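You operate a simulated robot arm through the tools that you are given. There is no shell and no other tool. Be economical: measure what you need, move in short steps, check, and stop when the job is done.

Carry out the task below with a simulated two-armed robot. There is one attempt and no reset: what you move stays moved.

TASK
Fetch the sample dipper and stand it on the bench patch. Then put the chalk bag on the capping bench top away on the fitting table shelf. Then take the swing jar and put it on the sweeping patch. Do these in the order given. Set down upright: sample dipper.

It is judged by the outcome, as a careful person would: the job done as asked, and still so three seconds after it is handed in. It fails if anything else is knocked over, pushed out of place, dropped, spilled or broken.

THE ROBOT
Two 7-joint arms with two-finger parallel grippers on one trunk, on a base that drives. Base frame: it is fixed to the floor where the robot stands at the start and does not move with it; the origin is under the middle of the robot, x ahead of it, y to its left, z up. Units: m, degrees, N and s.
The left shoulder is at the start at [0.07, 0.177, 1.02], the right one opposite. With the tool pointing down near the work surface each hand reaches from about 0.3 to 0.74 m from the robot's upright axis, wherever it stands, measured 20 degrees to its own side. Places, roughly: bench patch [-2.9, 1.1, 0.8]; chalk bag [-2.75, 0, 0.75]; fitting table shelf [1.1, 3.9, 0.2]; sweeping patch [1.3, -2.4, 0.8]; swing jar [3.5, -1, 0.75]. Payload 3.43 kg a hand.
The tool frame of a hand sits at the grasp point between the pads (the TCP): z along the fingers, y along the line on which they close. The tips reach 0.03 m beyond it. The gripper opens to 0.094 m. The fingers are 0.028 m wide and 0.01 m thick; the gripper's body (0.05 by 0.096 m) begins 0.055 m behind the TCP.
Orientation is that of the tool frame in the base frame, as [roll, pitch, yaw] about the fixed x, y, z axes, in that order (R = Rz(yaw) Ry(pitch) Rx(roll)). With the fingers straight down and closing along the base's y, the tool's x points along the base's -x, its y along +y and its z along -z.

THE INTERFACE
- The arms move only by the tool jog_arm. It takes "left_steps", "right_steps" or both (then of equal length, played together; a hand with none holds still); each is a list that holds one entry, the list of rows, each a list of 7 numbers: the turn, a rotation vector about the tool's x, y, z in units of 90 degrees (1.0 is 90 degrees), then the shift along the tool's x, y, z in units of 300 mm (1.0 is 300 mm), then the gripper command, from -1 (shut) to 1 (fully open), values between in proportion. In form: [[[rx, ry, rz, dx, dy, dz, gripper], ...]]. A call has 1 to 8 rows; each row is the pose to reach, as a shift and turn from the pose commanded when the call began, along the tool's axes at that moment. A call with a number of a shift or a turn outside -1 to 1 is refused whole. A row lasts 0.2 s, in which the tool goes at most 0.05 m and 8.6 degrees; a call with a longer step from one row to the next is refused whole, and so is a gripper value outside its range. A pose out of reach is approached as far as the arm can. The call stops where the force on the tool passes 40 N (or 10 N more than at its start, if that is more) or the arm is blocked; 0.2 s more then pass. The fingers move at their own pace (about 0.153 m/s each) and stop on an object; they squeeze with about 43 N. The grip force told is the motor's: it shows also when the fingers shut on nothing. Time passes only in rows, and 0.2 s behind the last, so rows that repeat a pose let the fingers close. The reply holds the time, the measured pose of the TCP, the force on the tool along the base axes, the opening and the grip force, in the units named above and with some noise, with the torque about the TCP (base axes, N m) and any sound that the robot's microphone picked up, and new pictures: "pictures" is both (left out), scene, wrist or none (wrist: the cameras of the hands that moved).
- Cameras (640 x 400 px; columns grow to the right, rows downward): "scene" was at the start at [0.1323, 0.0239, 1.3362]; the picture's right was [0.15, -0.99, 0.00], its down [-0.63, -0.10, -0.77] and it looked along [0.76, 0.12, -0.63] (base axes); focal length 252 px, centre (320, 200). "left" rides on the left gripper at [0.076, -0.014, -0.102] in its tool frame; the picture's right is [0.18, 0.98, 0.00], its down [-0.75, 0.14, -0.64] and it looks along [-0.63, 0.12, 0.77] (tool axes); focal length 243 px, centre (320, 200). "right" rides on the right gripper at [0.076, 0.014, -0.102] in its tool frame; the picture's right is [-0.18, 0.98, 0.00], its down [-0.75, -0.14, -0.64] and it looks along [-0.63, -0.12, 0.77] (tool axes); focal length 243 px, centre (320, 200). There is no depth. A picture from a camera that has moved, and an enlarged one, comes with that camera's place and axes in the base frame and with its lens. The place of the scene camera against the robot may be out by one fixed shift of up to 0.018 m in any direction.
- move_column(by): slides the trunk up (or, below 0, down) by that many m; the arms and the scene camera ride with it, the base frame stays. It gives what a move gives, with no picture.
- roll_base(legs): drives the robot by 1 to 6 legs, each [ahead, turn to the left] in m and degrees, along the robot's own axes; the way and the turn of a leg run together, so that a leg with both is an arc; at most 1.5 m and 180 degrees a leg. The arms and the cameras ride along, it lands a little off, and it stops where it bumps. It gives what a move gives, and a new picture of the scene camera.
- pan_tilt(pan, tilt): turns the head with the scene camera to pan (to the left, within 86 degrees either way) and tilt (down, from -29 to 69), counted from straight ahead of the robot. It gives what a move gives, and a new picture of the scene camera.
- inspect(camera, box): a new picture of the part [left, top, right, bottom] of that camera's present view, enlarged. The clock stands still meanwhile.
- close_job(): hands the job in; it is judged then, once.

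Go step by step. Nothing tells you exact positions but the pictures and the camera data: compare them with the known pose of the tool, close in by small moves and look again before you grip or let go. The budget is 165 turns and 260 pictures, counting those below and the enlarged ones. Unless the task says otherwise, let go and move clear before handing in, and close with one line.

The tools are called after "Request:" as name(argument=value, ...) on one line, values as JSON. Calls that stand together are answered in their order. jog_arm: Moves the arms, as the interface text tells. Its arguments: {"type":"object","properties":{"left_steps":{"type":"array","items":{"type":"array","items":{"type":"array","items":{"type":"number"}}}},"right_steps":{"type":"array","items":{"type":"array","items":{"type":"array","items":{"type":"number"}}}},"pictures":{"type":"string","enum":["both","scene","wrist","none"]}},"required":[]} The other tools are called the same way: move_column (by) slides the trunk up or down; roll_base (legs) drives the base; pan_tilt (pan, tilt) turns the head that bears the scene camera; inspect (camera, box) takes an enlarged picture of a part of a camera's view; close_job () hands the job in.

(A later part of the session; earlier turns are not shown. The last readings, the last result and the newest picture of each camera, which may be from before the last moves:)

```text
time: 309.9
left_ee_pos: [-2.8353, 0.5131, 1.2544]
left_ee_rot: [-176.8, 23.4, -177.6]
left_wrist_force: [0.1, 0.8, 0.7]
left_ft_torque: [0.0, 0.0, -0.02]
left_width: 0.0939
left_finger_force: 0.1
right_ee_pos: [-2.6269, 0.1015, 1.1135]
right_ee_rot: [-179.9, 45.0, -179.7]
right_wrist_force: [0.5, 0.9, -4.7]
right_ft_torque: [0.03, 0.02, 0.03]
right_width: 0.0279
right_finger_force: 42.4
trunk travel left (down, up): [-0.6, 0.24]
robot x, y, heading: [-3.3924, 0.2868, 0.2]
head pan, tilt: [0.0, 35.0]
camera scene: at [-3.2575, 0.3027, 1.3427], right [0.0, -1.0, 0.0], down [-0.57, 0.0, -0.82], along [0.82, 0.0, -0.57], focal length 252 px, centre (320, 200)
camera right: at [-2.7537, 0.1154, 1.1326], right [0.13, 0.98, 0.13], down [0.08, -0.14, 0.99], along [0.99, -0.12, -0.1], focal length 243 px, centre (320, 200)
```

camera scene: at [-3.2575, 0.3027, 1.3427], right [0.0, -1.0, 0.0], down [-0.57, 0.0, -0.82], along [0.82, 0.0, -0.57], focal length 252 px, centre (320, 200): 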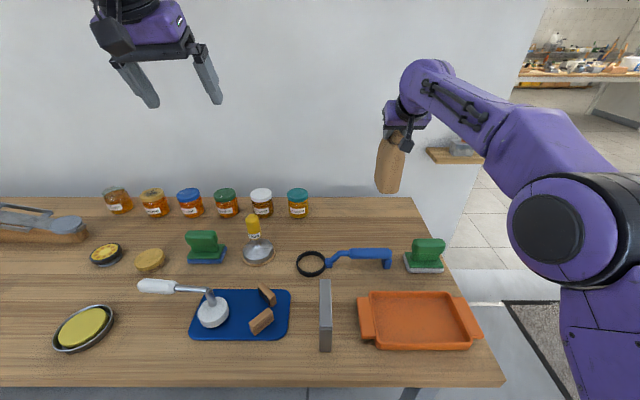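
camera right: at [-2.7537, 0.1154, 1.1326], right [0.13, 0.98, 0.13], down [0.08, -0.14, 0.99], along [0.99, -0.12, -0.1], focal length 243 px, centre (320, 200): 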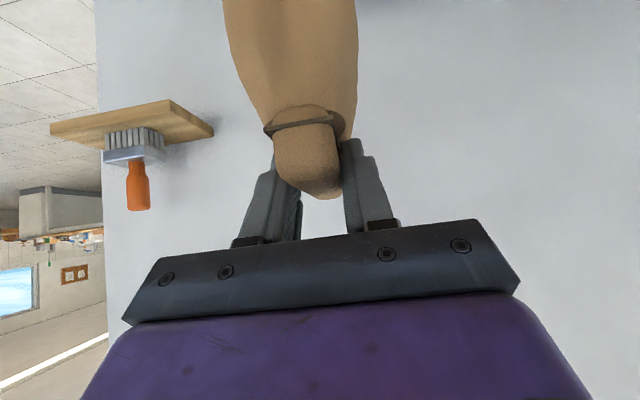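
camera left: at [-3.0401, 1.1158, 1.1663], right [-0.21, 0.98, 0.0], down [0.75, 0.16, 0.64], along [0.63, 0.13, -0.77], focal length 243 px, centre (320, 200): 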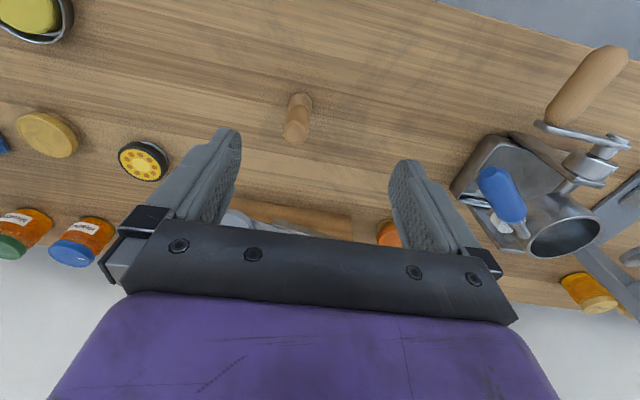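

The grip settled onto the fold itself (0.028 m), holding about 0.5 kg. I'll draw the hand back toward the body for the drive.

Request:
jog_arm(right_steps=[[[0, 0, 0, 0.06, 0, -0.09, -1], [0, 0, 0, 0.12, 0, -0.19, -1], [0, 0, 0, 0.19, 0, -0.3, -1], [0, 0, 0, 0.26, 0, -0.41, -1], [0, 0, 0, 0.33, 0, -0.52, -1], [0, 0, 0, 0.4, 0, -0.635, -1]]], pictures="wrist")

Request:
roll_base(legs=[[-0.25, 0], [0, -90]])

```text
time: 311.3
left_ee_pos: [-2.8347, 0.5123, 1.2549]
left_ee_rot: [-176.7, 23.2, -177.8]
left_wrist_force: [0.4, 0.6, -0.5]
left_ft_torque: [-0.01, -0.01, -0.01]
left_width: 0.094
left_finger_force: 0.1
right_ee_pos: [-2.7725, 0.099, 1.1441]
right_ee_rot: [-179.9, 45.1, -179.8]
right_wrist_force: [0.2, 0.2, -4.5]
right_ft_torque: [-0.01, 0.09, 0.0]
right_width: 0.028
right_finger_force: 42.5
right hand out of reach, approached as far as the arm can: row 5, 6
trunk travel left (down, up): [-0.6, 0.24]
robot x, y, heading: [-3.3938, 0.2933, 0.4]
head pan, tilt: [0.0, 35.0]
camera right: at [-2.8986, 0.1147, 1.163], right [0.13, 0.98, 0.13], down [0.08, -0.14, 0.99], along [0.99, -0.12, -0.09], focal length 243 px, centre (320, 200)
```

right: 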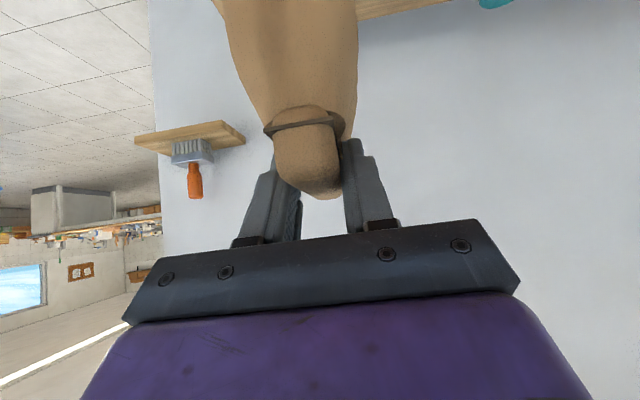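

```text
time: 316.9
left_ee_pos: [-3.4032, -0.2583, 1.2559]
left_ee_rot: [-176.8, 23.2, 94.5]
left_wrist_force: [1.3, 0.1, 0.6]
left_ft_torque: [0.03, 0.0, -0.01]
left_width: 0.0941
left_finger_force: 0.1
right_ee_pos: [-3.8133, -0.3375, 1.1429]
right_ee_rot: [-180.0, 45.1, 92.5]
right_wrist_force: [-0.4, -0.7, -4.6]
right_ft_torque: [0.04, -0.01, 0.0]
right_width: 0.0279
right_finger_force: 42.7
trunk travel left (down, up): [-0.6, 0.24]
robot x, y, heading: [-3.6431, 0.2894, -87.6]
head pan, tilt: [0.0, 35.0]
camera scene: at [-3.6431, 0.1634, 1.3427], right [-1.0, -0.04, 0.0], down [-0.02, 0.57, -0.82], along [0.03, -0.82, -0.57], focal length 252 px, centre (320, 200)
```

scene: 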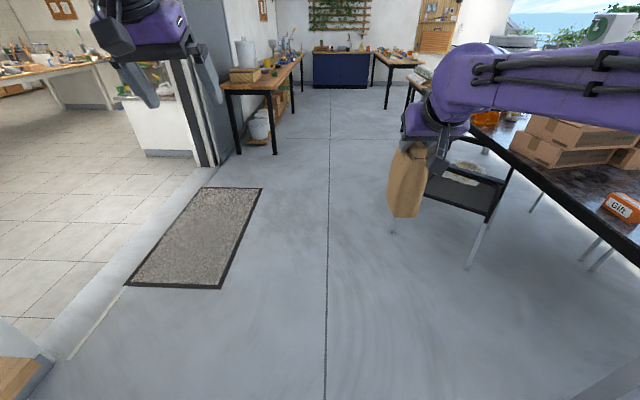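

Request:
roll_base(legs=[[0, 18.2], [0.84, 0], [0.84, 0], [0, 69.4]])

```text
time: 329.4
left_ee_pos: [-2.4847, -1.0436, 1.2558]
left_ee_rot: [-176.8, 23.1, -177.3]
left_wrist_force: [0.2, 0.7, -0.3]
left_ft_torque: [0.02, 0.0, -0.02]
left_width: 0.0939
left_finger_force: 0.0
right_ee_pos: [-2.4201, -1.4549, 1.1454]
right_ee_rot: [-179.9, 45.0, -179.4]
right_wrist_force: [0.1, -0.1, -5.4]
right_ft_torque: [0.01, 0.02, 0.0]
right_width: 0.0281
right_finger_force: 42.7
trunk travel left (down, up): [-0.6, 0.24]
robot x, y, heading: [-3.0458, -1.2675, 0.4]
head pan, tilt: [0.0, 35.0]
camera scene: at [-2.9064, -1.2561, 1.3427], right [0.01, -1.0, 0.0], down [-0.57, -0.01, -0.82], along [0.82, 0.01, -0.57], focal length 252 px, centre (320, 200)
```

scene: 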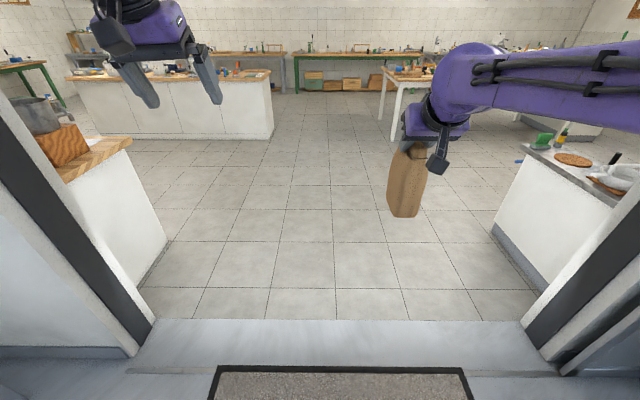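

Request:
roll_base(legs=[[1.25, -0.4], [1.25, 0], [0, 90]])

```text
time: 345.3
left_ee_pos: [-0.8005, -0.7131, 1.2555]
left_ee_rot: [-176.7, 23.2, -87.9]
left_wrist_force: [0.1, -0.1, 0.5]
left_ft_torque: [0.0, 0.0, 0.0]
left_width: 0.0937
left_finger_force: 0.0
right_ee_pos: [-0.3885, -0.6512, 1.1433]
right_ee_rot: [-179.8, 45.0, -90.0]
right_wrist_force: [-0.5, 0.5, -4.9]
right_ft_torque: [-0.07, -0.03, -0.02]
right_width: 0.0279
right_finger_force: 42.7
trunk travel left (down, up): [-0.6, 0.24]
robot x, y, heading: [-0.5825, -1.2737, 90.0]
head pan, tilt: [0.0, 35.0]
camera scene: at [-0.5836, -1.1231, 1.3427], right [1.0, 0.0, 0.0], down [0.0, -0.57, -0.82], along [0.0, 0.82, -0.57], focal length 252 px, centre (320, 200)
```

scene: 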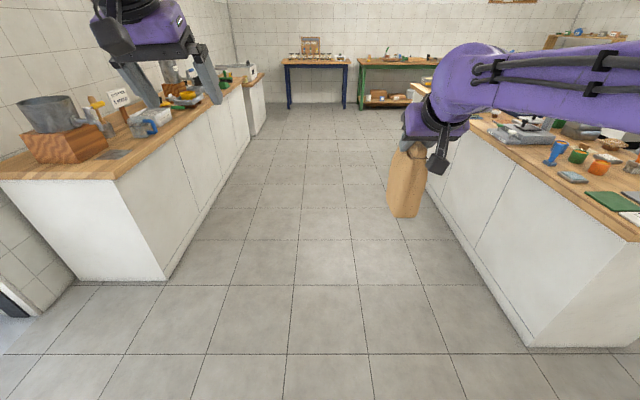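

Request:
roll_base(legs=[[1.3, 0], [1.3, 0], [1.2, 0], [0, -30]])

Request:
pan_tilt(pan=0, tilt=25)

```text
time: 365.1
left_ee_pos: [-0.4985, 3.1239, 1.2562]
left_ee_rot: [-176.8, 23.3, -117.0]
left_wrist_force: [-0.6, 0.0, -0.7]
left_ft_torque: [0.0, -0.03, 0.01]
left_width: 0.0942
left_finger_force: 0.1
right_ee_pos: [-0.1073, 2.9774, 1.1438]
right_ee_rot: [-179.9, 45.0, -119.1]
right_wrist_force: [0.4, -0.3, -4.4]
right_ft_torque: [0.0, 0.01, -0.02]
right_width: 0.0279
right_finger_force: 42.8
trunk travel left (down, up): [-0.6, 0.24]
robot x, y, heading: [-0.5745, 2.5267, 60.6]
head pan, tilt: [0.0, 35.0]
camera scene: at [-0.5135, 2.6611, 1.3427], right [0.87, -0.49, 0.0], down [-0.28, -0.5, -0.82], along [0.4, 0.71, -0.57], focal length 252 px, centre (320, 200)
```

scene: 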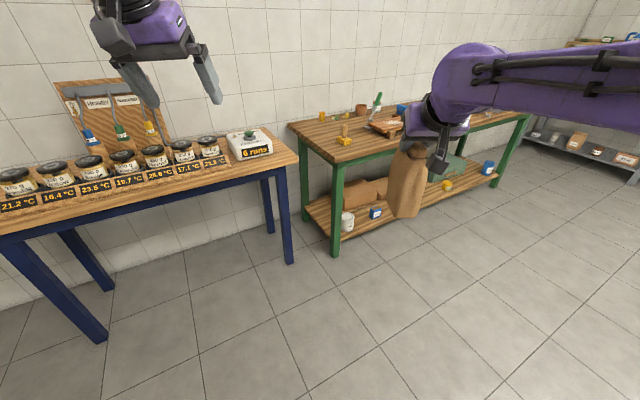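

```text
time: 365.9
left_ee_pos: [-0.4982, 3.1245, 1.2555]
left_ee_rot: [-176.9, 23.3, -117.2]
left_wrist_force: [0.1, -1.3, 0.4]
left_ft_torque: [0.0, -0.02, -0.01]
left_width: 0.0941
left_finger_force: 0.1
right_ee_pos: [-0.1065, 2.9783, 1.1436]
right_ee_rot: [-179.9, 45.1, -119.1]
right_wrist_force: [0.2, 0.3, -5.4]
right_ft_torque: [-0.06, 0.03, -0.02]
right_width: 0.0278
right_finger_force: 43.1
trunk travel left (down, up): [-0.6, 0.24]
robot x, y, heading: [-0.581, 2.5296, 60.6]
head pan, tilt: [0.0, 25.0]
camera scene: at [-0.5111, 2.6645, 1.3584], right [0.87, -0.49, 0.0], down [-0.21, -0.37, -0.91], along [0.44, 0.79, -0.42], focal length 252 px, centre (320, 200)
```

scene: 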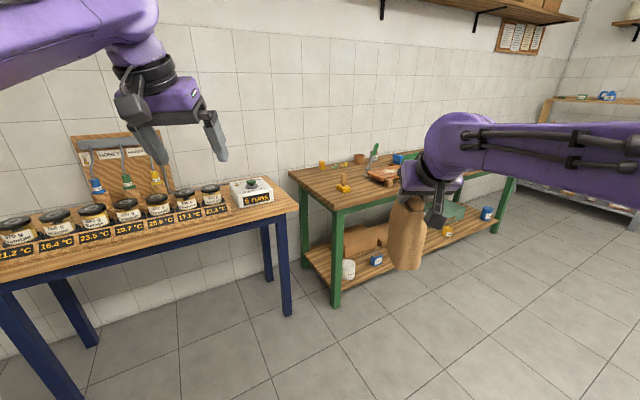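

Request:
roll_base(legs=[[0, -49.2], [0.8, 0], [0.8, 0], [0, 78.6]])

Request:
pan_tilt(pan=0, tilt=45)

```text
time: 379.7
left_ee_pos: [0.8171, 3.39, 1.2556]
left_ee_rot: [-176.7, 23.2, -90.6]
left_wrist_force: [-0.6, 0.4, -0.5]
left_ft_torque: [-0.01, 0.02, 0.0]
left_width: 0.0938
left_finger_force: 0.2
right_ee_pos: [1.2311, 3.4332, 1.144]
right_ee_rot: [-179.9, 45.0, -92.6]
right_wrist_force: [0.1, 0.7, -5.2]
right_ft_torque: [-0.02, 0.0, 0.0]
right_width: 0.0281
right_finger_force: 43.3
trunk travel left (down, up): [-0.6, 0.24]
robot x, y, heading: [1.0117, 2.819, 87.4]
head pan, tilt: [0.0, 25.0]
camera scene: at [1.0146, 2.9738, 1.3584], right [1.0, -0.05, 0.0], down [-0.02, -0.42, -0.91], along [0.04, 0.91, -0.42], focal length 252 px, centre (320, 200)
```

scene: 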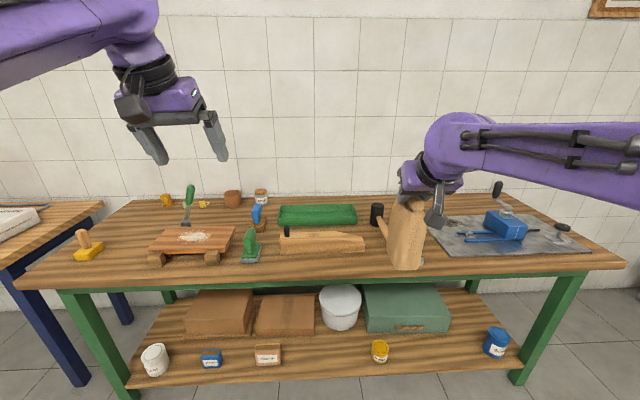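

```text
time: 380.5
left_ee_pos: [0.8176, 3.3902, 1.2555]
left_ee_rot: [-176.9, 23.2, -90.6]
left_wrist_force: [-0.5, 0.0, -0.5]
left_ft_torque: [0.01, -0.01, 0.03]
left_width: 0.0941
left_finger_force: 0.1
right_ee_pos: [1.2312, 3.4311, 1.1434]
right_ee_rot: [-180.0, 44.9, -92.7]
right_wrist_force: [-0.5, -0.7, -4.2]
right_ft_torque: [-0.03, 0.02, 0.02]
right_width: 0.028
right_finger_force: 43.0
trunk travel left (down, up): [-0.6, 0.24]
robot x, y, heading: [1.0089, 2.8182, 87.2]
head pan, tilt: [0.0, 45.0]
camera scene: at [1.0142, 2.963, 1.3279], right [1.0, -0.05, 0.0], down [-0.03, -0.71, -0.71], along [0.03, 0.71, -0.71], focal length 252 px, centre (320, 200)
```

scene: 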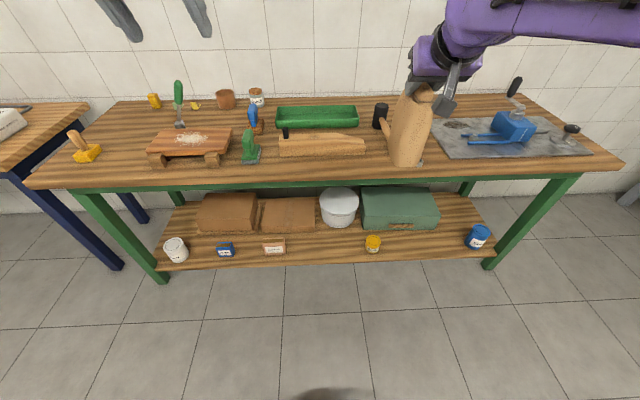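

The fitting table's shelf has a clear front spot at x ≈ 1.08, y ≈ 3.72 between a pink box and a yellow pot. I'll reposition, lower the trunk and look.

Request:
roll_base(legs=[[0, -31.5], [-0.27, 0], [0, 34.3]])

Request:
move_column(by=-0.58)

Request:
pan_tilt(pan=0, tilt=25)

```text
time: 385.6
left_ee_pos: [0.6455, 3.165, 1.2568]
left_ee_rot: [-176.7, 23.2, -88.7]
left_wrist_force: [-0.2, 0.8, -0.1]
left_ft_torque: [-0.01, 0.02, 0.0]
left_width: 0.094
left_finger_force: 0.1
right_ee_pos: [1.0594, 3.2203, 1.1434]
right_ee_rot: [-179.8, 45.0, -90.8]
right_wrist_force: [0.3, 0.1, -4.2]
right_ft_torque: [-0.07, -0.01, 0.0]
right_width: 0.0279
right_finger_force: 43.2
trunk travel left (down, up): [-0.6, 0.24]
robot x, y, heading: [0.8555, 2.602, 89.1]
head pan, tilt: [0.0, 45.0]
camera scene: at [0.8566, 2.7445, 1.3279], right [1.0, -0.01, 0.0], down [-0.01, -0.71, -0.71], along [0.01, 0.71, -0.71], focal length 252 px, centre (320, 200)
```

scene: 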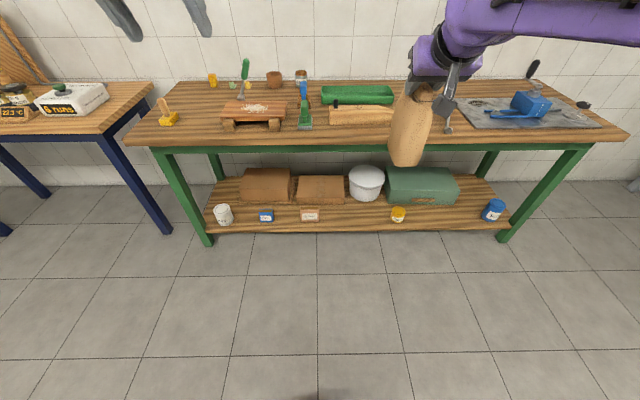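

```text
refused: -0.58 is not a number from -0.4 to 0.4
```

```text
time: 386.4
left_ee_pos: [0.6457, 3.1644, 1.2558]
left_ee_rot: [-176.8, 23.2, -88.7]
left_wrist_force: [0.4, -0.3, 0.7]
left_ft_torque: [0.02, 0.02, 0.04]
left_width: 0.094
left_finger_force: 0.0
right_ee_pos: [1.0578, 3.2197, 1.1439]
right_ee_rot: [-179.9, 45.1, -90.7]
right_wrist_force: [-0.7, 0.3, -3.7]
right_ft_torque: [-0.01, 0.01, 0.02]
right_width: 0.0277
right_finger_force: 42.5
trunk travel left (down, up): [-0.6, 0.24]
robot x, y, heading: [0.8556, 2.6001, 89.4]
head pan, tilt: [0.0, 25.0]
camera scene: at [0.8567, 2.7554, 1.3584], right [1.0, -0.01, 0.0], down [-0.01, -0.42, -0.91], along [0.01, 0.91, -0.42], focal length 252 px, centre (320, 200)
```

scene: 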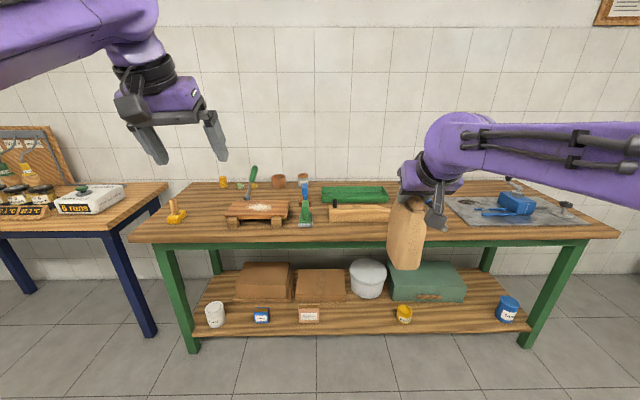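

Request:
move_column(by=-0.4)

Request:
move_column(by=-0.17)

Request:
pan_tilt(pan=0, tilt=20)

```text
time: 390.3
left_ee_pos: [0.6446, 3.1638, 0.8545]
left_ee_rot: [-176.8, 23.2, -88.7]
left_wrist_force: [0.5, 0.1, -0.9]
left_ft_torque: [-0.03, 0.01, 0.0]
left_width: 0.0939
left_finger_force: 0.1
right_ee_pos: [1.0579, 3.2182, 0.7442]
right_ee_rot: [180.0, 45.0, -90.8]
right_wrist_force: [-0.1, 0.5, -4.5]
right_ft_torque: [-0.07, 0.03, 0.0]
right_width: 0.0279
right_finger_force: 42.6
trunk travel left (down, up): [-0.2, 0.64]
robot x, y, heading: [0.8573, 2.6007, 89.2]
head pan, tilt: [0.0, 25.0]
```

```text
time: 392.2
left_ee_pos: [0.6442, 3.1649, 0.685]
left_ee_rot: [-176.7, 23.3, -88.8]
left_wrist_force: [0.6, 0.7, -0.7]
left_ft_torque: [-0.04, -0.01, 0.02]
left_width: 0.0943
left_finger_force: 0.1
right_ee_pos: [1.0594, 3.2187, 0.5739]
right_ee_rot: [-179.9, 45.0, -90.9]
right_wrist_force: [0.5, -1.2, -4.4]
right_ft_torque: [-0.07, 0.0, -0.05]
right_width: 0.0279
right_finger_force: 42.8
trunk travel left (down, up): [-0.03, 0.81]
robot x, y, heading: [0.8555, 2.6081, 89.2]
head pan, tilt: [0.0, 25.0]
```

```text
time: 392.8
left_ee_pos: [0.646, 3.1645, 0.6859]
left_ee_rot: [-176.9, 23.2, -88.7]
left_wrist_force: [-0.4, 0.1, 0.6]
left_ft_torque: [-0.02, 0.0, -0.01]
left_width: 0.094
left_finger_force: 0.1
right_ee_pos: [1.0578, 3.22, 0.5743]
right_ee_rot: [-180.0, 45.0, -90.8]
right_wrist_force: [-0.8, 0.1, -4.9]
right_ft_torque: [-0.05, 0.04, 0.0]
right_width: 0.0279
right_finger_force: 42.9
trunk travel left (down, up): [-0.03, 0.81]
robot x, y, heading: [0.8573, 2.6024, 89.2]
head pan, tilt: [0.0, 20.0]
camera scene: at [0.8565, 2.7559, 0.7965], right [1.0, -0.01, 0.0], down [-0.01, -0.34, -0.94], along [0.01, 0.94, -0.34], focal length 252 px, centre (320, 200)
```

scene: 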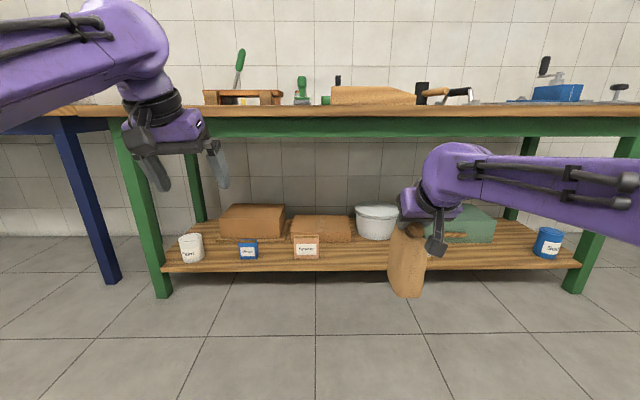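

The left hand could meet the table edge when I move in, so I'll pull it back first.

Request:
jog_arm(left_steps=[[[0, 0, 0, 0.1, 0, -0.04, 1], [0, 0, 0, 0.2, 0, -0.085, 1], [0, 0, 0, 0.3, 0, -0.125, 1], [0, 0, 0, 0.4, 0, -0.17, 1], [0, 0, 0, 0.5, 0, -0.21, 1]]], pictures="scene")

```text
time: 394.0
left_ee_pos: [0.6474, 2.9975, 0.6834]
left_ee_rot: [-176.7, 23.3, -88.7]
left_wrist_force: [0.3, -0.5, -0.2]
left_ft_torque: [0.0, 0.0, 0.0]
left_width: 0.0941
left_finger_force: 0.0
right_ee_pos: [1.0586, 3.2196, 0.5732]
right_ee_rot: [-179.9, 45.0, -90.8]
right_wrist_force: [-0.7, 0.1, -5.8]
right_ft_torque: [-0.02, -0.01, 0.02]
right_width: 0.0277
right_finger_force: 43.3
trunk travel left (down, up): [-0.03, 0.81]
robot x, y, heading: [0.8542, 2.6021, 88.8]
head pan, tilt: [0.0, 20.0]
camera scene: at [0.8565, 2.7559, 0.7965], right [1.0, -0.01, 0.0], down [-0.01, -0.34, -0.94], along [0.01, 0.94, -0.34], focal length 252 px, centre (320, 200)
```

scene: 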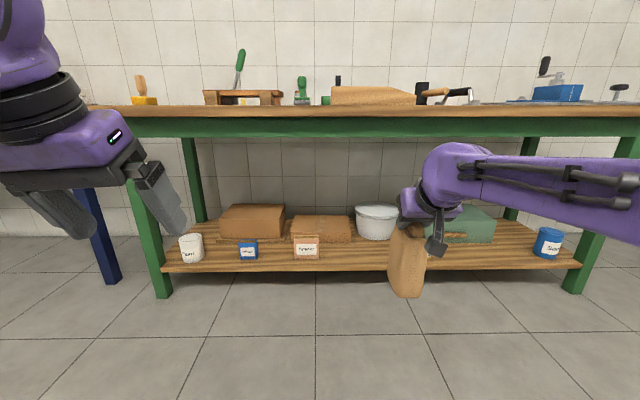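

Request:
roll_base(legs=[[0.32, 0]])

```text
time: 396.2
left_ee_pos: [0.6569, 3.3205, 0.6841]
left_ee_rot: [-176.8, 23.2, -89.3]
left_wrist_force: [0.1, -0.4, 0.7]
left_ft_torque: [0.0, -0.01, 0.0]
left_width: 0.0943
left_finger_force: 0.2
right_ee_pos: [1.0707, 3.5357, 0.5738]
right_ee_rot: [-179.9, 45.0, -91.3]
right_wrist_force: [0.1, -0.1, -4.7]
right_ft_torque: [-0.06, 0.0, 0.04]
right_width: 0.028
right_finger_force: 42.9
trunk travel left (down, up): [-0.03, 0.81]
robot x, y, heading: [0.8611, 2.9233, 88.6]
head pan, tilt: [0.0, 20.0]
camera scene: at [0.8643, 3.0752, 0.7965], right [1.0, -0.03, 0.0], down [-0.01, -0.34, -0.94], along [0.02, 0.94, -0.34], focal length 252 px, centre (320, 200)
```

scene: 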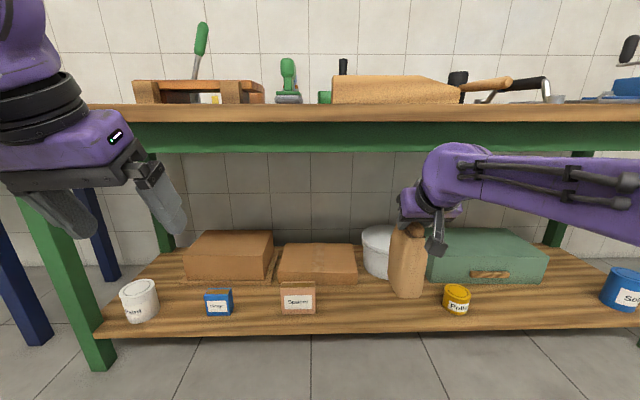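

Request:
jog_arm(right_steps=[[[0, 0, 0, -0.06, 0, 0.1, -1], [0, 0, 0, -0.12, 0, 0.22, -1], [0, 0, 0, -0.15, 0, 0.35, -1], [0, 0, 0, -0.15, 0, 0.48, -1], [0, 0, 0, -0.1, 0, 0.61, -1], [0, 0, 0, -0.06, 0, 0.71, -1]]])

Request:
inspect(camera="scene", box=[310, 200, 500, 320])

```text
time: 397.6
left_ee_pos: [0.6582, 3.3215, 0.685]
left_ee_rot: [-176.8, 23.2, -89.2]
left_wrist_force: [0.7, 0.3, 0.0]
left_ft_torque: [-0.03, -0.02, 0.0]
left_width: 0.094
left_finger_force: 0.1
right_ee_pos: [1.0722, 3.7007, 0.4356]
right_ee_rot: [-179.9, 45.0, -91.5]
right_wrist_force: [0.8, -0.2, -4.6]
right_ft_torque: [-0.05, 0.03, -0.04]
right_width: 0.0281
right_finger_force: 43.0
trunk travel left (down, up): [-0.03, 0.81]
robot x, y, heading: [0.859, 2.9218, 88.4]
head pan, tilt: [0.0, 20.0]
camera scene: at [0.8643, 3.0754, 0.7965], right [1.0, -0.03, 0.0], down [-0.01, -0.34, -0.94], along [0.02, 0.94, -0.34], focal length 252 px, centre (320, 200)
camera right: at [1.0573, 3.5752, 0.4553], right [-0.98, 0.16, 0.13], down [0.14, 0.08, 0.99], along [0.14, 0.98, -0.1], focal length 243 px, centre (320, 200)
```

scene: 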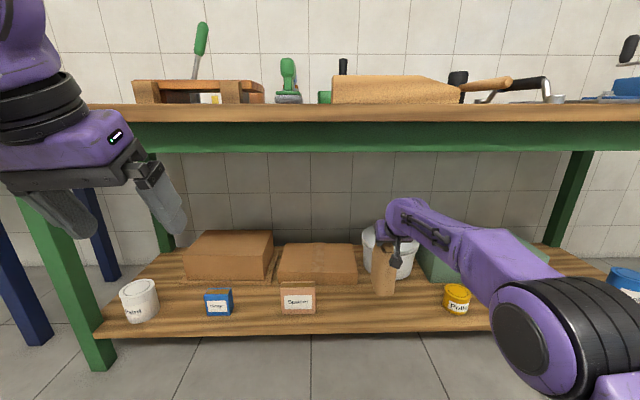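
right: 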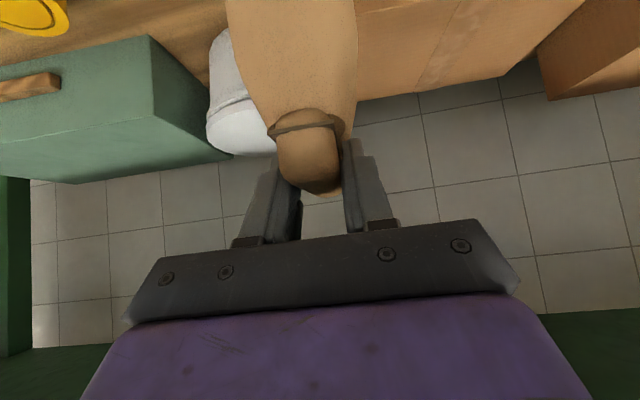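

```text
3.33 times, centred on (405, 260) of scene
camera zoom: at [0.8643, 3.0754, 0.7965], right [1.0, -0.03, 0.0], down [-0.01, -0.34, -0.94], along [0.02, 0.94, -0.34], focal length 842 px, centre (37, 0)
```

zoom: 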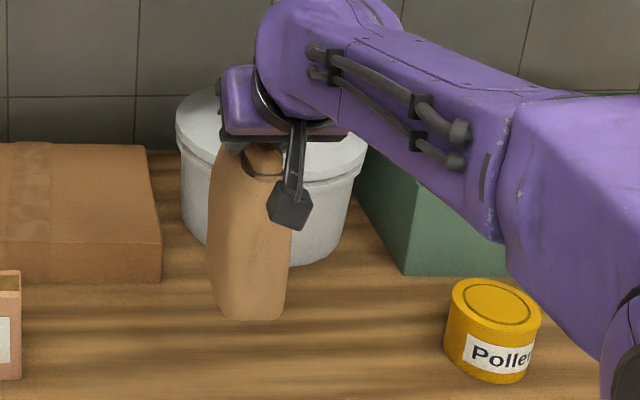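

About 6 cm to go. Lowering gently straight down.

Request:
jog_arm(right_steps=[[[0, 0, 0, 0.04, 0, 0.04, -1], [0, 0, 0, 0.08, 0, 0.08, -1], [0, 0, 0, 0.105, 0, 0.105, -1], [0, 0, 0, 0.115, 0, 0.115, -1], [0, 0, 0, 0.12, 0, 0.12, -1]]], pictures="none")

Request:
inspect(camera="scene", box=[310, 200, 500, 320])

```text
time: 398.8
left_ee_pos: [0.658, 3.3206, 0.6858]
left_ee_rot: [-176.8, 23.1, -89.3]
left_wrist_force: [0.0, 0.3, 0.2]
left_ft_torque: [-0.02, 0.01, -0.02]
left_width: 0.0941
left_finger_force: 0.1
right_ee_pos: [1.0757, 3.7004, 0.3863]
right_ee_rot: [-179.9, 45.0, -91.3]
right_wrist_force: [0.3, -0.2, -5.4]
right_ft_torque: [-0.04, 0.01, -0.01]
right_width: 0.0279
right_finger_force: 43.2
trunk travel left (down, up): [-0.03, 0.81]
robot x, y, heading: [0.8607, 2.9185, 88.4]
head pan, tilt: [0.0, 20.0]
```

```text
3.33 times, centred on (405, 260) of scene
camera zoom: at [0.8643, 3.0754, 0.7965], right [1.0, -0.03, 0.0], down [-0.01, -0.34, -0.94], along [0.02, 0.94, -0.34], focal length 842 px, centre (37, 0)
```

zoom: 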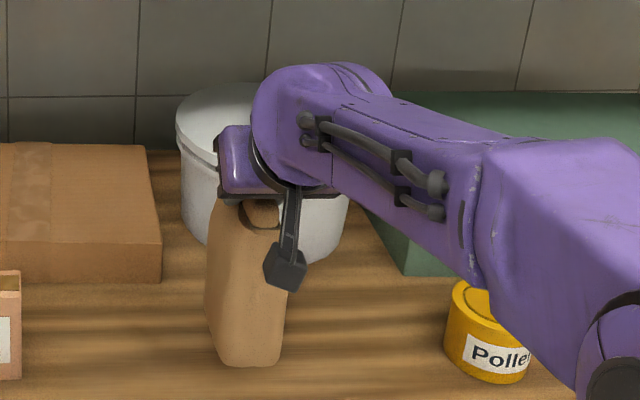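

Request:
jog_arm(right_steps=[[[0, 0, 0, 0.02, 0, 0.02, -1], [0, 0, 0, 0.033, 0, 0.033, -1], [0, 0, 0, 0.04, 0, 0.04, -1], [0, 0, 0, 0.045, 0, 0.045, -1]]], pictures="none")

Request:
inspect(camera="scene", box=[310, 200, 500, 320])

```text
time: 399.8
left_ee_pos: [0.6579, 3.321, 0.6847]
left_ee_rot: [-176.7, 23.1, -89.3]
left_wrist_force: [0.5, 0.1, -0.1]
left_ft_torque: [0.02, -0.01, -0.02]
left_width: 0.094
left_finger_force: 0.0
right_ee_pos: [1.0773, 3.6997, 0.3656]
right_ee_rot: [-179.9, 44.9, -91.5]
right_wrist_force: [0.2, 0.1, -5.1]
right_ft_torque: [-0.01, 0.02, 0.0]
right_width: 0.028
right_finger_force: 43.0
trunk travel left (down, up): [-0.03, 0.81]
robot x, y, heading: [0.8621, 2.922, 88.4]
head pan, tilt: [0.0, 20.0]
```

```text
3.33 times, centred on (405, 260) of scene
camera zoom: at [0.8643, 3.0754, 0.7965], right [1.0, -0.03, 0.0], down [-0.01, -0.34, -0.94], along [0.02, 0.94, -0.34], focal length 842 px, centre (37, 0)
```

zoom: 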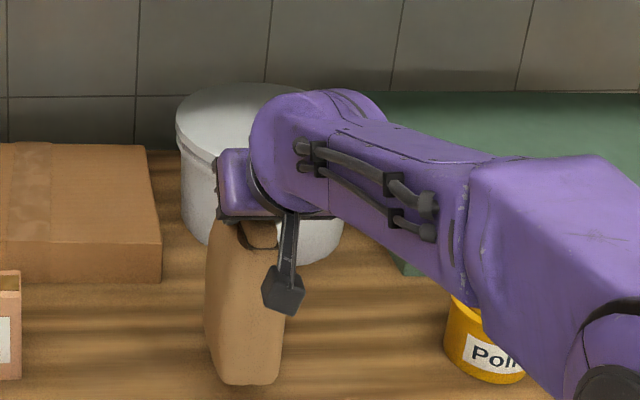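

Request:
jog_arm(right_steps=[[[0, 0, 0, 0.008, 0, 0.008, -1], [0, 0, 0, 0.015, 0, 0.015, -1], [0, 0, 0, 0.02, 0, 0.02, -1], [0, 0, 0, 0.02, 0, 0.02, -1]]], pictures="none")

```text
time: 400.8
left_ee_pos: [0.6574, 3.3199, 0.684]
left_ee_rot: [-176.8, 23.1, -89.2]
left_wrist_force: [-0.2, 0.2, 0.3]
left_ft_torque: [0.01, -0.04, 0.01]
left_width: 0.0942
left_finger_force: 0.1
right_ee_pos: [1.0746, 3.7009, 0.3565]
right_ee_rot: [-179.9, 45.0, -91.4]
right_wrist_force: [-0.5, -0.2, -4.3]
right_ft_torque: [-0.04, -0.01, -0.01]
right_width: 0.0279
right_finger_force: 43.0
trunk travel left (down, up): [-0.03, 0.81]
robot x, y, heading: [0.8626, 2.922, 88.8]
head pan, tilt: [0.0, 20.0]
```

Request:
jog_arm(right_steps=[[[0, 0, 0, 0.007, 0, 0.007, -1], [0, 0, 0, 0.014, 0, 0.014, -1], [0, 0, 0, 0.014, 0, 0.014, -1]]], pictures="none")

Request:
inspect(camera="scene", box=[310, 200, 500, 320])

```text
time: 401.6
left_ee_pos: [0.6591, 3.3204, 0.6853]
left_ee_rot: [-176.8, 23.2, -89.3]
left_wrist_force: [0.2, 0.0, -0.8]
left_ft_torque: [-0.02, 0.01, 0.05]
left_width: 0.094
left_finger_force: 0.1
right_ee_pos: [1.0755, 3.7004, 0.3503]
right_ee_rot: [-179.8, 45.0, -91.3]
right_wrist_force: [0.9, 0.2, -4.9]
right_ft_torque: [-0.03, 0.0, 0.03]
right_width: 0.028
right_finger_force: 43.1
trunk travel left (down, up): [-0.03, 0.81]
robot x, y, heading: [0.8603, 2.9225, 88.7]
head pan, tilt: [0.0, 20.0]
```

```text
3.33 times, centred on (405, 260) of scene
camera zoom: at [0.8643, 3.0754, 0.7965], right [1.0, -0.03, 0.0], down [-0.01, -0.34, -0.94], along [0.02, 0.94, -0.34], focal length 842 px, centre (37, 0)
```

zoom: 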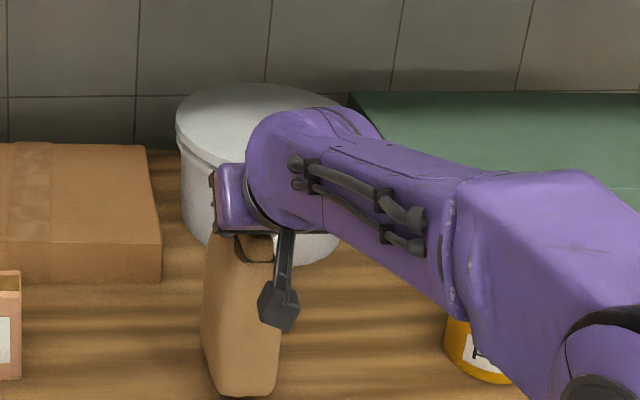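

Request:
jog_arm(right_steps=[[[0, 0, 0, 0.008, 0, 0.008, -1], [0, 0, 0, 0.016, 0, 0.016, -1], [0, 0, 0, 0.024, 0, 0.024, -1], [0, 0, 0, 0.03, 0, 0.03, -1]]], pictures="none")

```text
time: 402.6
left_ee_pos: [0.6578, 3.3208, 0.6843]
left_ee_rot: [-176.7, 23.3, -89.3]
left_wrist_force: [-0.5, -1.2, -0.1]
left_ft_torque: [0.0, 0.0, 0.06]
left_width: 0.0941
left_finger_force: 0.0
right_ee_pos: [1.0758, 3.699, 0.3386]
right_ee_rot: [-179.9, 45.1, -91.4]
right_wrist_force: [-0.2, -0.3, -5.5]
right_ft_torque: [-0.05, 0.05, 0.03]
right_width: 0.0279
right_finger_force: 43.4
trunk travel left (down, up): [-0.03, 0.81]
robot x, y, heading: [0.8647, 2.9232, 88.8]
head pan, tilt: [0.0, 20.0]
```

Request:
inspect(camera="scene", box=[310, 220, 500, 340])

```text
3.33 times, centred on (405, 280) of scene
camera zoom: at [0.8643, 3.0754, 0.7965], right [1.0, -0.03, 0.0], down [-0.01, -0.34, -0.94], along [0.02, 0.94, -0.34], focal length 842 px, centre (37, -67)
```

zoom: 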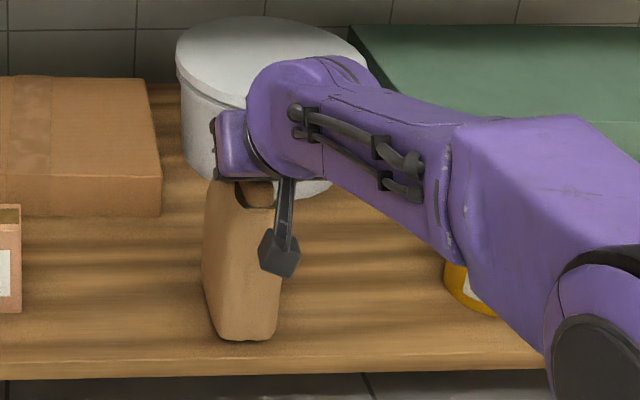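

Bag bottom is nearly on the shelf, only 2 cm inside the front edge. I'll push 3 cm further in, then finish lowering.

Request:
jog_arm(right_steps=[[[0, 0, 0, -0.035, 0, 0.035, -1], [0, 0, 0, -0.07, 0, 0.07, -1], [0, 0, 0, -0.063, 0, 0.077, -1], [0, 0, 0, -0.056, 0, 0.084, -1], [0, 0, 0, -0.056, 0, 0.084, -1]]], pictures="none")

```text
time: 403.8
left_ee_pos: [0.6582, 3.321, 0.6855]
left_ee_rot: [-176.9, 23.3, -89.4]
left_wrist_force: [-0.8, -0.5, 0.3]
left_ft_torque: [0.03, -0.01, 0.01]
left_width: 0.0941
left_finger_force: 0.1
right_ee_pos: [1.0764, 3.7285, 0.3317]
right_ee_rot: [-179.9, 45.0, -91.4]
right_wrist_force: [0.1, 1.0, -4.6]
right_ft_torque: [-0.09, 0.0, -0.01]
right_width: 0.0278
right_finger_force: 42.7
trunk travel left (down, up): [-0.03, 0.81]
robot x, y, heading: [0.8607, 2.9207, 88.8]
head pan, tilt: [0.0, 20.0]
```

Request:
jog_arm(right_steps=[[[0, 0, 0, 0.007, 0, 0.007, -1], [0, 0, 0, 0.014, 0, 0.014, -1], [0, 0, 0, 0.02, 0, 0.02, -1], [0, 0, 0, 0.02, 0, 0.02, -1]]], pictures="scene")

```text
time: 404.8
left_ee_pos: [0.6572, 3.3191, 0.6857]
left_ee_rot: [-176.7, 23.4, -89.3]
left_wrist_force: [-0.2, -0.2, -0.9]
left_ft_torque: [0.01, 0.0, -0.01]
left_width: 0.094
left_finger_force: 0.1
right_ee_pos: [1.0759, 3.7293, 0.3271]
right_ee_rot: [-179.9, 45.3, -91.3]
right_wrist_force: [1.5, -0.5, 8.4]
right_ft_torque: [0.64, 0.01, -0.04]
right_width: 0.0278
right_finger_force: 43.4
trunk travel left (down, up): [-0.03, 0.81]
robot x, y, heading: [0.8619, 2.9213, 88.4]
head pan, tilt: [0.0, 20.0]
camera scene: at [0.8639, 3.0737, 0.797], right [1.0, -0.03, 0.0], down [-0.01, -0.34, -0.94], along [0.02, 0.94, -0.34], focal length 252 px, centre (320, 200)
```

scene: 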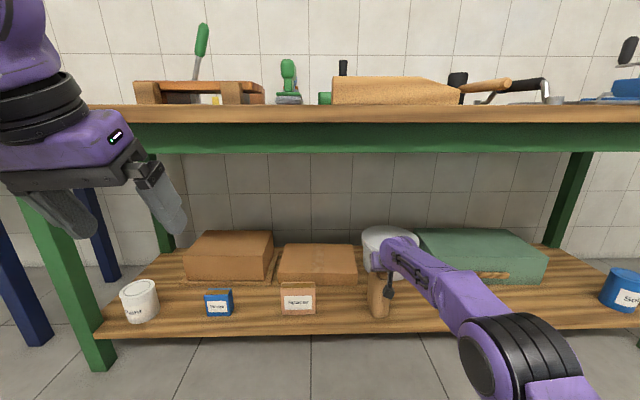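

Contact made on the shelf. Opening and retreating along the tool axis.

Request:
jog_arm(right_steps=[[[0, 0, 0, 0, 0, 0, -0.3], [0, 0, 0, 0, 0, 0, 0.3], [0, 0, 0, 0, 0, 0, 1], [0, 0, 0, 0, 0, 0, 1], [0, 0, 0, 0, 0, -0.08, 1], [0, 0, 0, 0, 0, -0.2, 1], [0, 0, 0, 0.05, 0, -0.35, 1]]])

Request:
inspect(camera="scene", box=[310, 220, 500, 340])

```text
time: 406.4
left_ee_pos: [0.6566, 3.321, 0.6858]
left_ee_rot: [-176.8, 23.3, -89.2]
left_wrist_force: [0.2, 0.1, -0.2]
left_ft_torque: [0.01, -0.01, -0.03]
left_width: 0.094
left_finger_force: 0.2
right_ee_pos: [1.0746, 3.6444, 0.3872]
right_ee_rot: [-179.9, 45.0, -91.4]
right_wrist_force: [0.6, -0.9, -0.4]
right_ft_torque: [0.04, 0.01, -0.01]
right_width: 0.0937
right_finger_force: 0.1
trunk travel left (down, up): [-0.03, 0.81]
robot x, y, heading: [0.8629, 2.9241, 88.6]
head pan, tilt: [0.0, 20.0]
camera scene: at [0.8642, 3.0749, 0.7966], right [1.0, -0.02, 0.0], down [-0.01, -0.34, -0.94], along [0.02, 0.94, -0.34], focal length 252 px, centre (320, 200)
camera right: at [1.0575, 3.5189, 0.4062], right [-0.98, 0.16, 0.13], down [0.14, 0.07, 0.99], along [0.14, 0.98, -0.1], focal length 243 px, centre (320, 200)
```

scene: 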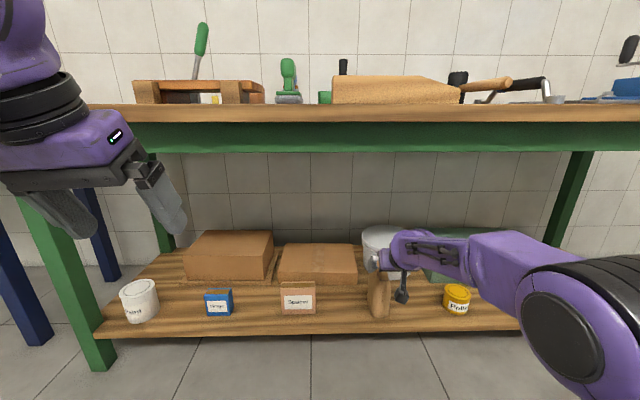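
right: 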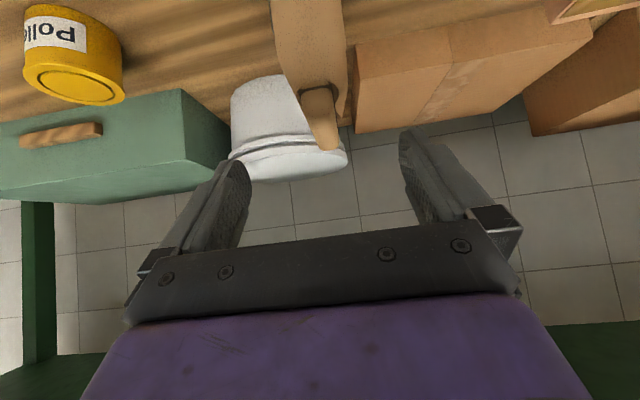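

```text
3.33 times, centred on (405, 280) of scene
camera zoom: at [0.8642, 3.0749, 0.7966], right [1.0, -0.02, 0.0], down [-0.01, -0.34, -0.94], along [0.02, 0.94, -0.34], focal length 842 px, centre (37, -67)
```

zoom: 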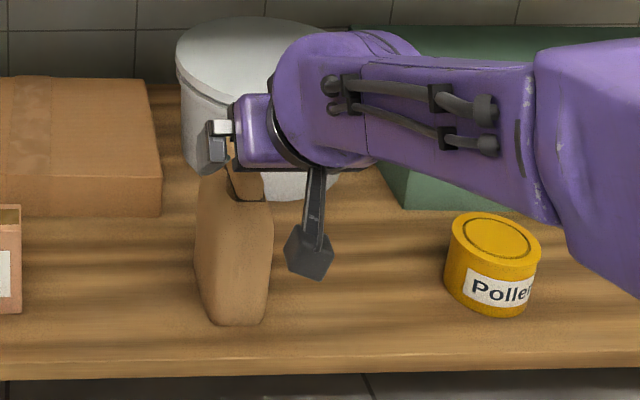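

The chalk bag stands on the shelf. Backing away and raising the trunk.

Request:
roll_base(legs=[[-0.5, 0]])

Request:
move_column(by=0.4)

Request:
move_column(by=0.17)

```text
time: 409.3
left_ee_pos: [0.6469, 2.8286, 0.6852]
left_ee_rot: [-176.8, 23.3, -89.4]
left_wrist_force: [0.9, -1.0, 0.3]
left_ft_torque: [0.02, -0.01, 0.0]
left_width: 0.0943
left_finger_force: 0.0
right_ee_pos: [1.0643, 3.1509, 0.3874]
right_ee_rot: [-179.9, 45.0, -91.6]
right_wrist_force: [-0.3, 0.8, 0.1]
right_ft_torque: [-0.01, -0.02, 0.03]
right_width: 0.094
right_finger_force: 0.0
trunk travel left (down, up): [-0.03, 0.81]
robot x, y, heading: [0.8467, 2.4276, 88.5]
head pan, tilt: [0.0, 20.0]
camera scene: at [0.8516, 2.5821, 0.7966], right [1.0, -0.03, 0.0], down [-0.01, -0.34, -0.94], along [0.03, 0.94, -0.34], focal length 252 px, centre (320, 200)
```

scene: 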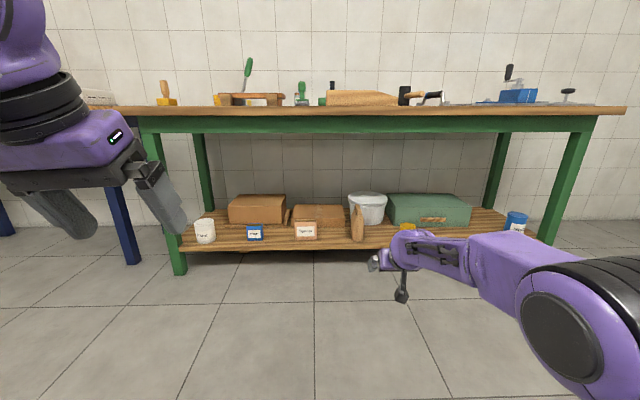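

```text
time: 413.1
left_ee_pos: [0.6455, 2.8276, 1.0838]
left_ee_rot: [-176.8, 23.2, -89.4]
left_wrist_force: [-1.1, -0.3, 0.5]
left_ft_torque: [0.02, 0.0, 0.01]
left_width: 0.0938
left_finger_force: 0.1
right_ee_pos: [1.0637, 3.1514, 0.7866]
right_ee_rot: [-179.9, 45.1, -91.6]
right_wrist_force: [0.4, -0.2, 0.1]
right_ft_torque: [0.0, 0.02, 0.03]
right_width: 0.0941
right_finger_force: 0.0
trunk travel left (down, up): [-0.43, 0.41]
robot x, y, heading: [0.8507, 2.4299, 88.4]
head pan, tilt: [0.0, 20.0]
```

```text
time: 415.0
left_ee_pos: [0.6459, 2.8286, 1.2535]
left_ee_rot: [-176.8, 23.3, -89.4]
left_wrist_force: [-0.1, -0.5, -0.4]
left_ft_torque: [-0.02, -0.01, -0.01]
left_width: 0.0942
left_finger_force: 0.0
right_ee_pos: [1.064, 3.152, 0.9577]
right_ee_rot: [-180.0, 45.0, -91.5]
right_wrist_force: [0.0, -0.5, 0.0]
right_ft_torque: [-0.01, -0.01, -0.01]
right_width: 0.0941
right_finger_force: 0.2
trunk travel left (down, up): [-0.6, 0.24]
robot x, y, heading: [0.8496, 2.4293, 88.4]
head pan, tilt: [0.0, 20.0]
```

Chalk bag placed. Next I'll bring the right arm back to a tucked, tool-down pose and drive toward the swing jar table.

Request:
jog_arm(right_steps=[[[0, 0.07, 0, 0.03, 0, -0.13, 1], [0, 0.14, 0, 0.065, 0, -0.26, 1], [0, 0.21, 0, 0.1, 0, -0.39, 1], [0, 0.28, 0, 0.13, 0, -0.52, 1], [0, 0.35, 0, 0.165, 0, -0.65, 1], [0, 0.42, 0, 0.2, 0, -0.78, 1], [0, 0.5, 0, 0.23, 0, -0.9, 1]]], pictures="none")

Request:
roll_base(legs=[[0, -88.4], [1.4, 0], [0, -20]])

```text
time: 416.6
left_ee_pos: [0.6452, 2.8278, 1.2555]
left_ee_rot: [-176.8, 23.3, -89.4]
left_wrist_force: [-1.1, 0.1, 0.3]
left_ft_torque: [0.0, 0.01, 0.0]
left_width: 0.0941
left_finger_force: 0.1
right_ee_pos: [1.0575, 2.9108, 1.1018]
right_ee_rot: [-179.9, -0.1, -91.5]
right_wrist_force: [0.3, -0.5, 0.3]
right_ft_torque: [-0.01, -0.01, 0.01]
right_width: 0.0938
right_finger_force: 0.1
trunk travel left (down, up): [-0.6, 0.24]
robot x, y, heading: [0.8507, 2.4258, 88.4]
head pan, tilt: [0.0, 20.0]
```

```text
time: 428.6
left_ee_pos: [2.7237, 2.5503, 1.2572]
left_ee_rot: [-176.7, 23.4, 164.0]
left_wrist_force: [-0.2, 0.7, -0.5]
left_ft_torque: [0.01, -0.02, -0.04]
left_width: 0.094
left_finger_force: 0.1
right_ee_pos: [2.6866, 2.1323, 1.1018]
right_ee_rot: [-179.8, 0.0, 161.8]
right_wrist_force: [-0.3, 0.9, -0.3]
right_ft_torque: [-0.02, -0.02, -0.03]
right_width: 0.0939
right_finger_force: 0.1
trunk travel left (down, up): [-0.6, 0.24]
robot x, y, heading: [2.2853, 2.469, -18.1]
head pan, tilt: [0.0, 20.0]
camera scene: at [2.4159, 2.4347, 1.3666], right [-0.31, -0.95, 0.0], down [-0.33, 0.11, -0.94], along [0.89, -0.29, -0.34], focal length 252 px, centre (320, 200)
```

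scene: 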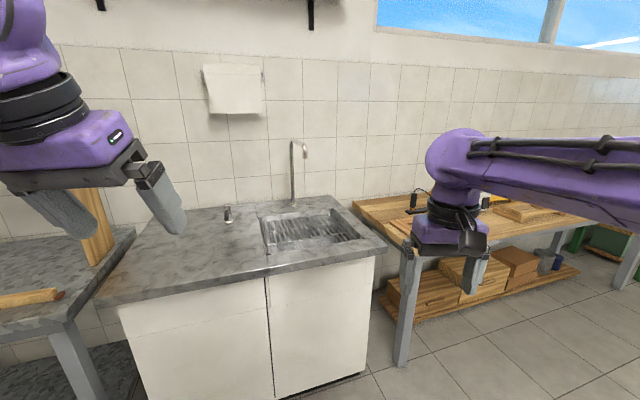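

Request:
roll_base(legs=[[0, -72], [1.4, 0], [1.4, 0], [0, 70]])

Request:
inspect(camera="scene", box=[120, 100, 520, 350])

```text
time: 448.1
left_ee_pos: [2.7178, -0.2455, 1.2551]
left_ee_rot: [-176.8, 23.2, 161.0]
left_wrist_force: [0.0, 0.3, -0.2]
left_ft_torque: [-0.01, 0.0, -0.01]
left_width: 0.0939
left_finger_force: 0.0
right_ee_pos: [2.6602, -0.6628, 1.1]
right_ee_rot: [-179.8, 0.0, 159.0]
right_wrist_force: [0.7, -0.1, 0.7]
right_ft_torque: [0.02, -0.02, 0.03]
right_width: 0.0941
right_finger_force: 0.1
trunk travel left (down, up): [-0.6, 0.24]
robot x, y, heading: [2.2729, -0.3042, -21.3]
head pan, tilt: [0.0, 20.0]
camera scene: at [2.4042, -0.3452, 1.3666], right [-0.36, -0.93, 0.0], down [-0.32, 0.12, -0.94], along [0.88, -0.34, -0.34], focal length 252 px, centre (320, 200)
```

scene: 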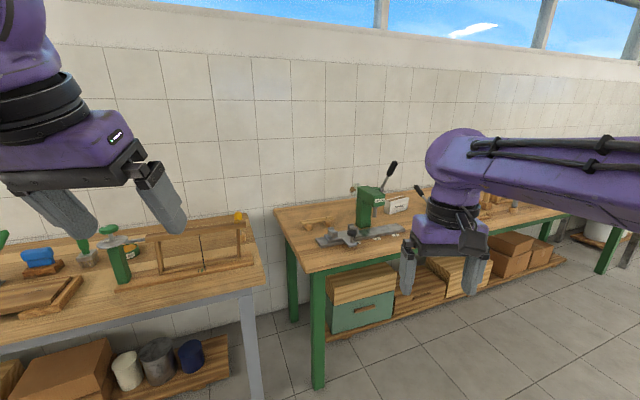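

```text
1.60 times, centred on (320, 225) of scene
camera zoom: at [2.4042, -0.3452, 1.3666], right [-0.36, -0.93, 0.0], down [-0.32, 0.12, -0.94], along [0.88, -0.34, -0.34], focal length 404 px, centre (320, 160)
```

zoom: 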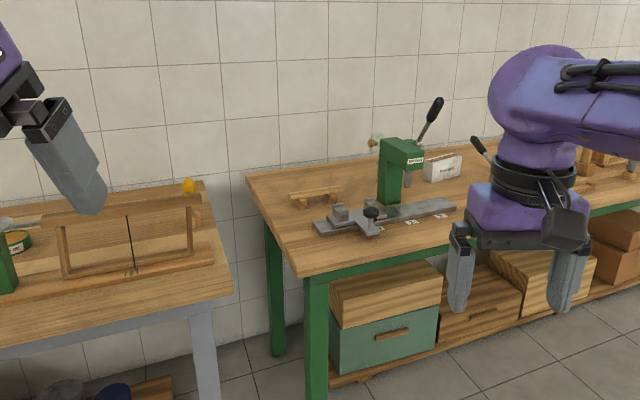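

Request:
roll_base(legs=[[0, -68.7], [0.55, 0], [0, 88]])

Request:
inspect(camera="scene", box=[120, 140, 520, 340])

```text
time: 458.1
left_ee_pos: [2.6655, -0.6549, 1.2554]
left_ee_rot: [-176.8, 23.3, 178.6]
left_wrist_force: [0.1, 0.0, 0.1]
left_ft_torque: [0.0, -0.04, 0.02]
left_width: 0.094
left_finger_force: 0.0
right_ee_pos: [2.735, -1.0711, 1.1014]
right_ee_rot: [-179.9, 0.0, 176.4]
right_wrist_force: [-0.7, 0.9, 0.0]
right_ft_torque: [-0.01, 0.01, 0.0]
right_width: 0.0942
right_finger_force: 0.0
trunk travel left (down, up): [-0.6, 0.24]
robot x, y, heading: [2.2574, -0.8468, -3.4]
head pan, tilt: [0.0, 20.0]
camera scene: at [2.3988, -0.8437, 1.3666], right [-0.06, -1.0, 0.0], down [-0.34, 0.02, -0.94], along [0.94, -0.06, -0.34], focal length 252 px, centre (320, 200)
```

scene: 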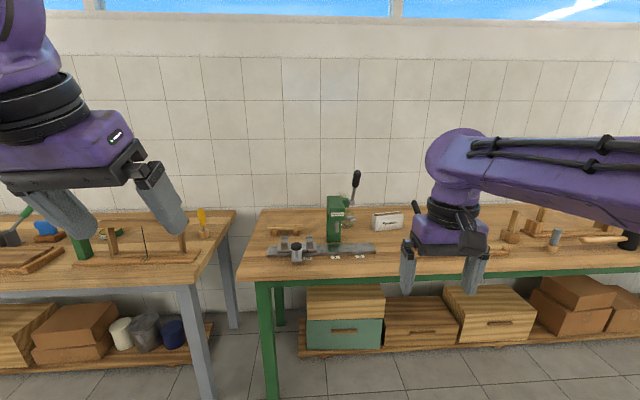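

```text
1.60 times, centred on (320, 240) of scene
camera zoom: at [2.3988, -0.8437, 1.3666], right [-0.06, -1.0, 0.0], down [-0.34, 0.02, -0.94], along [0.94, -0.06, -0.34], focal length 404 px, centre (320, 136)
```

zoom: 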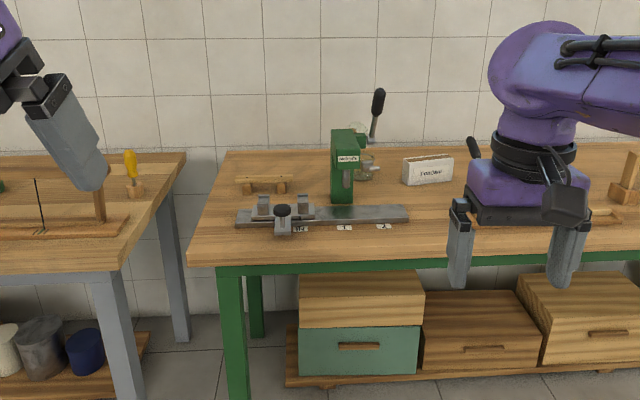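

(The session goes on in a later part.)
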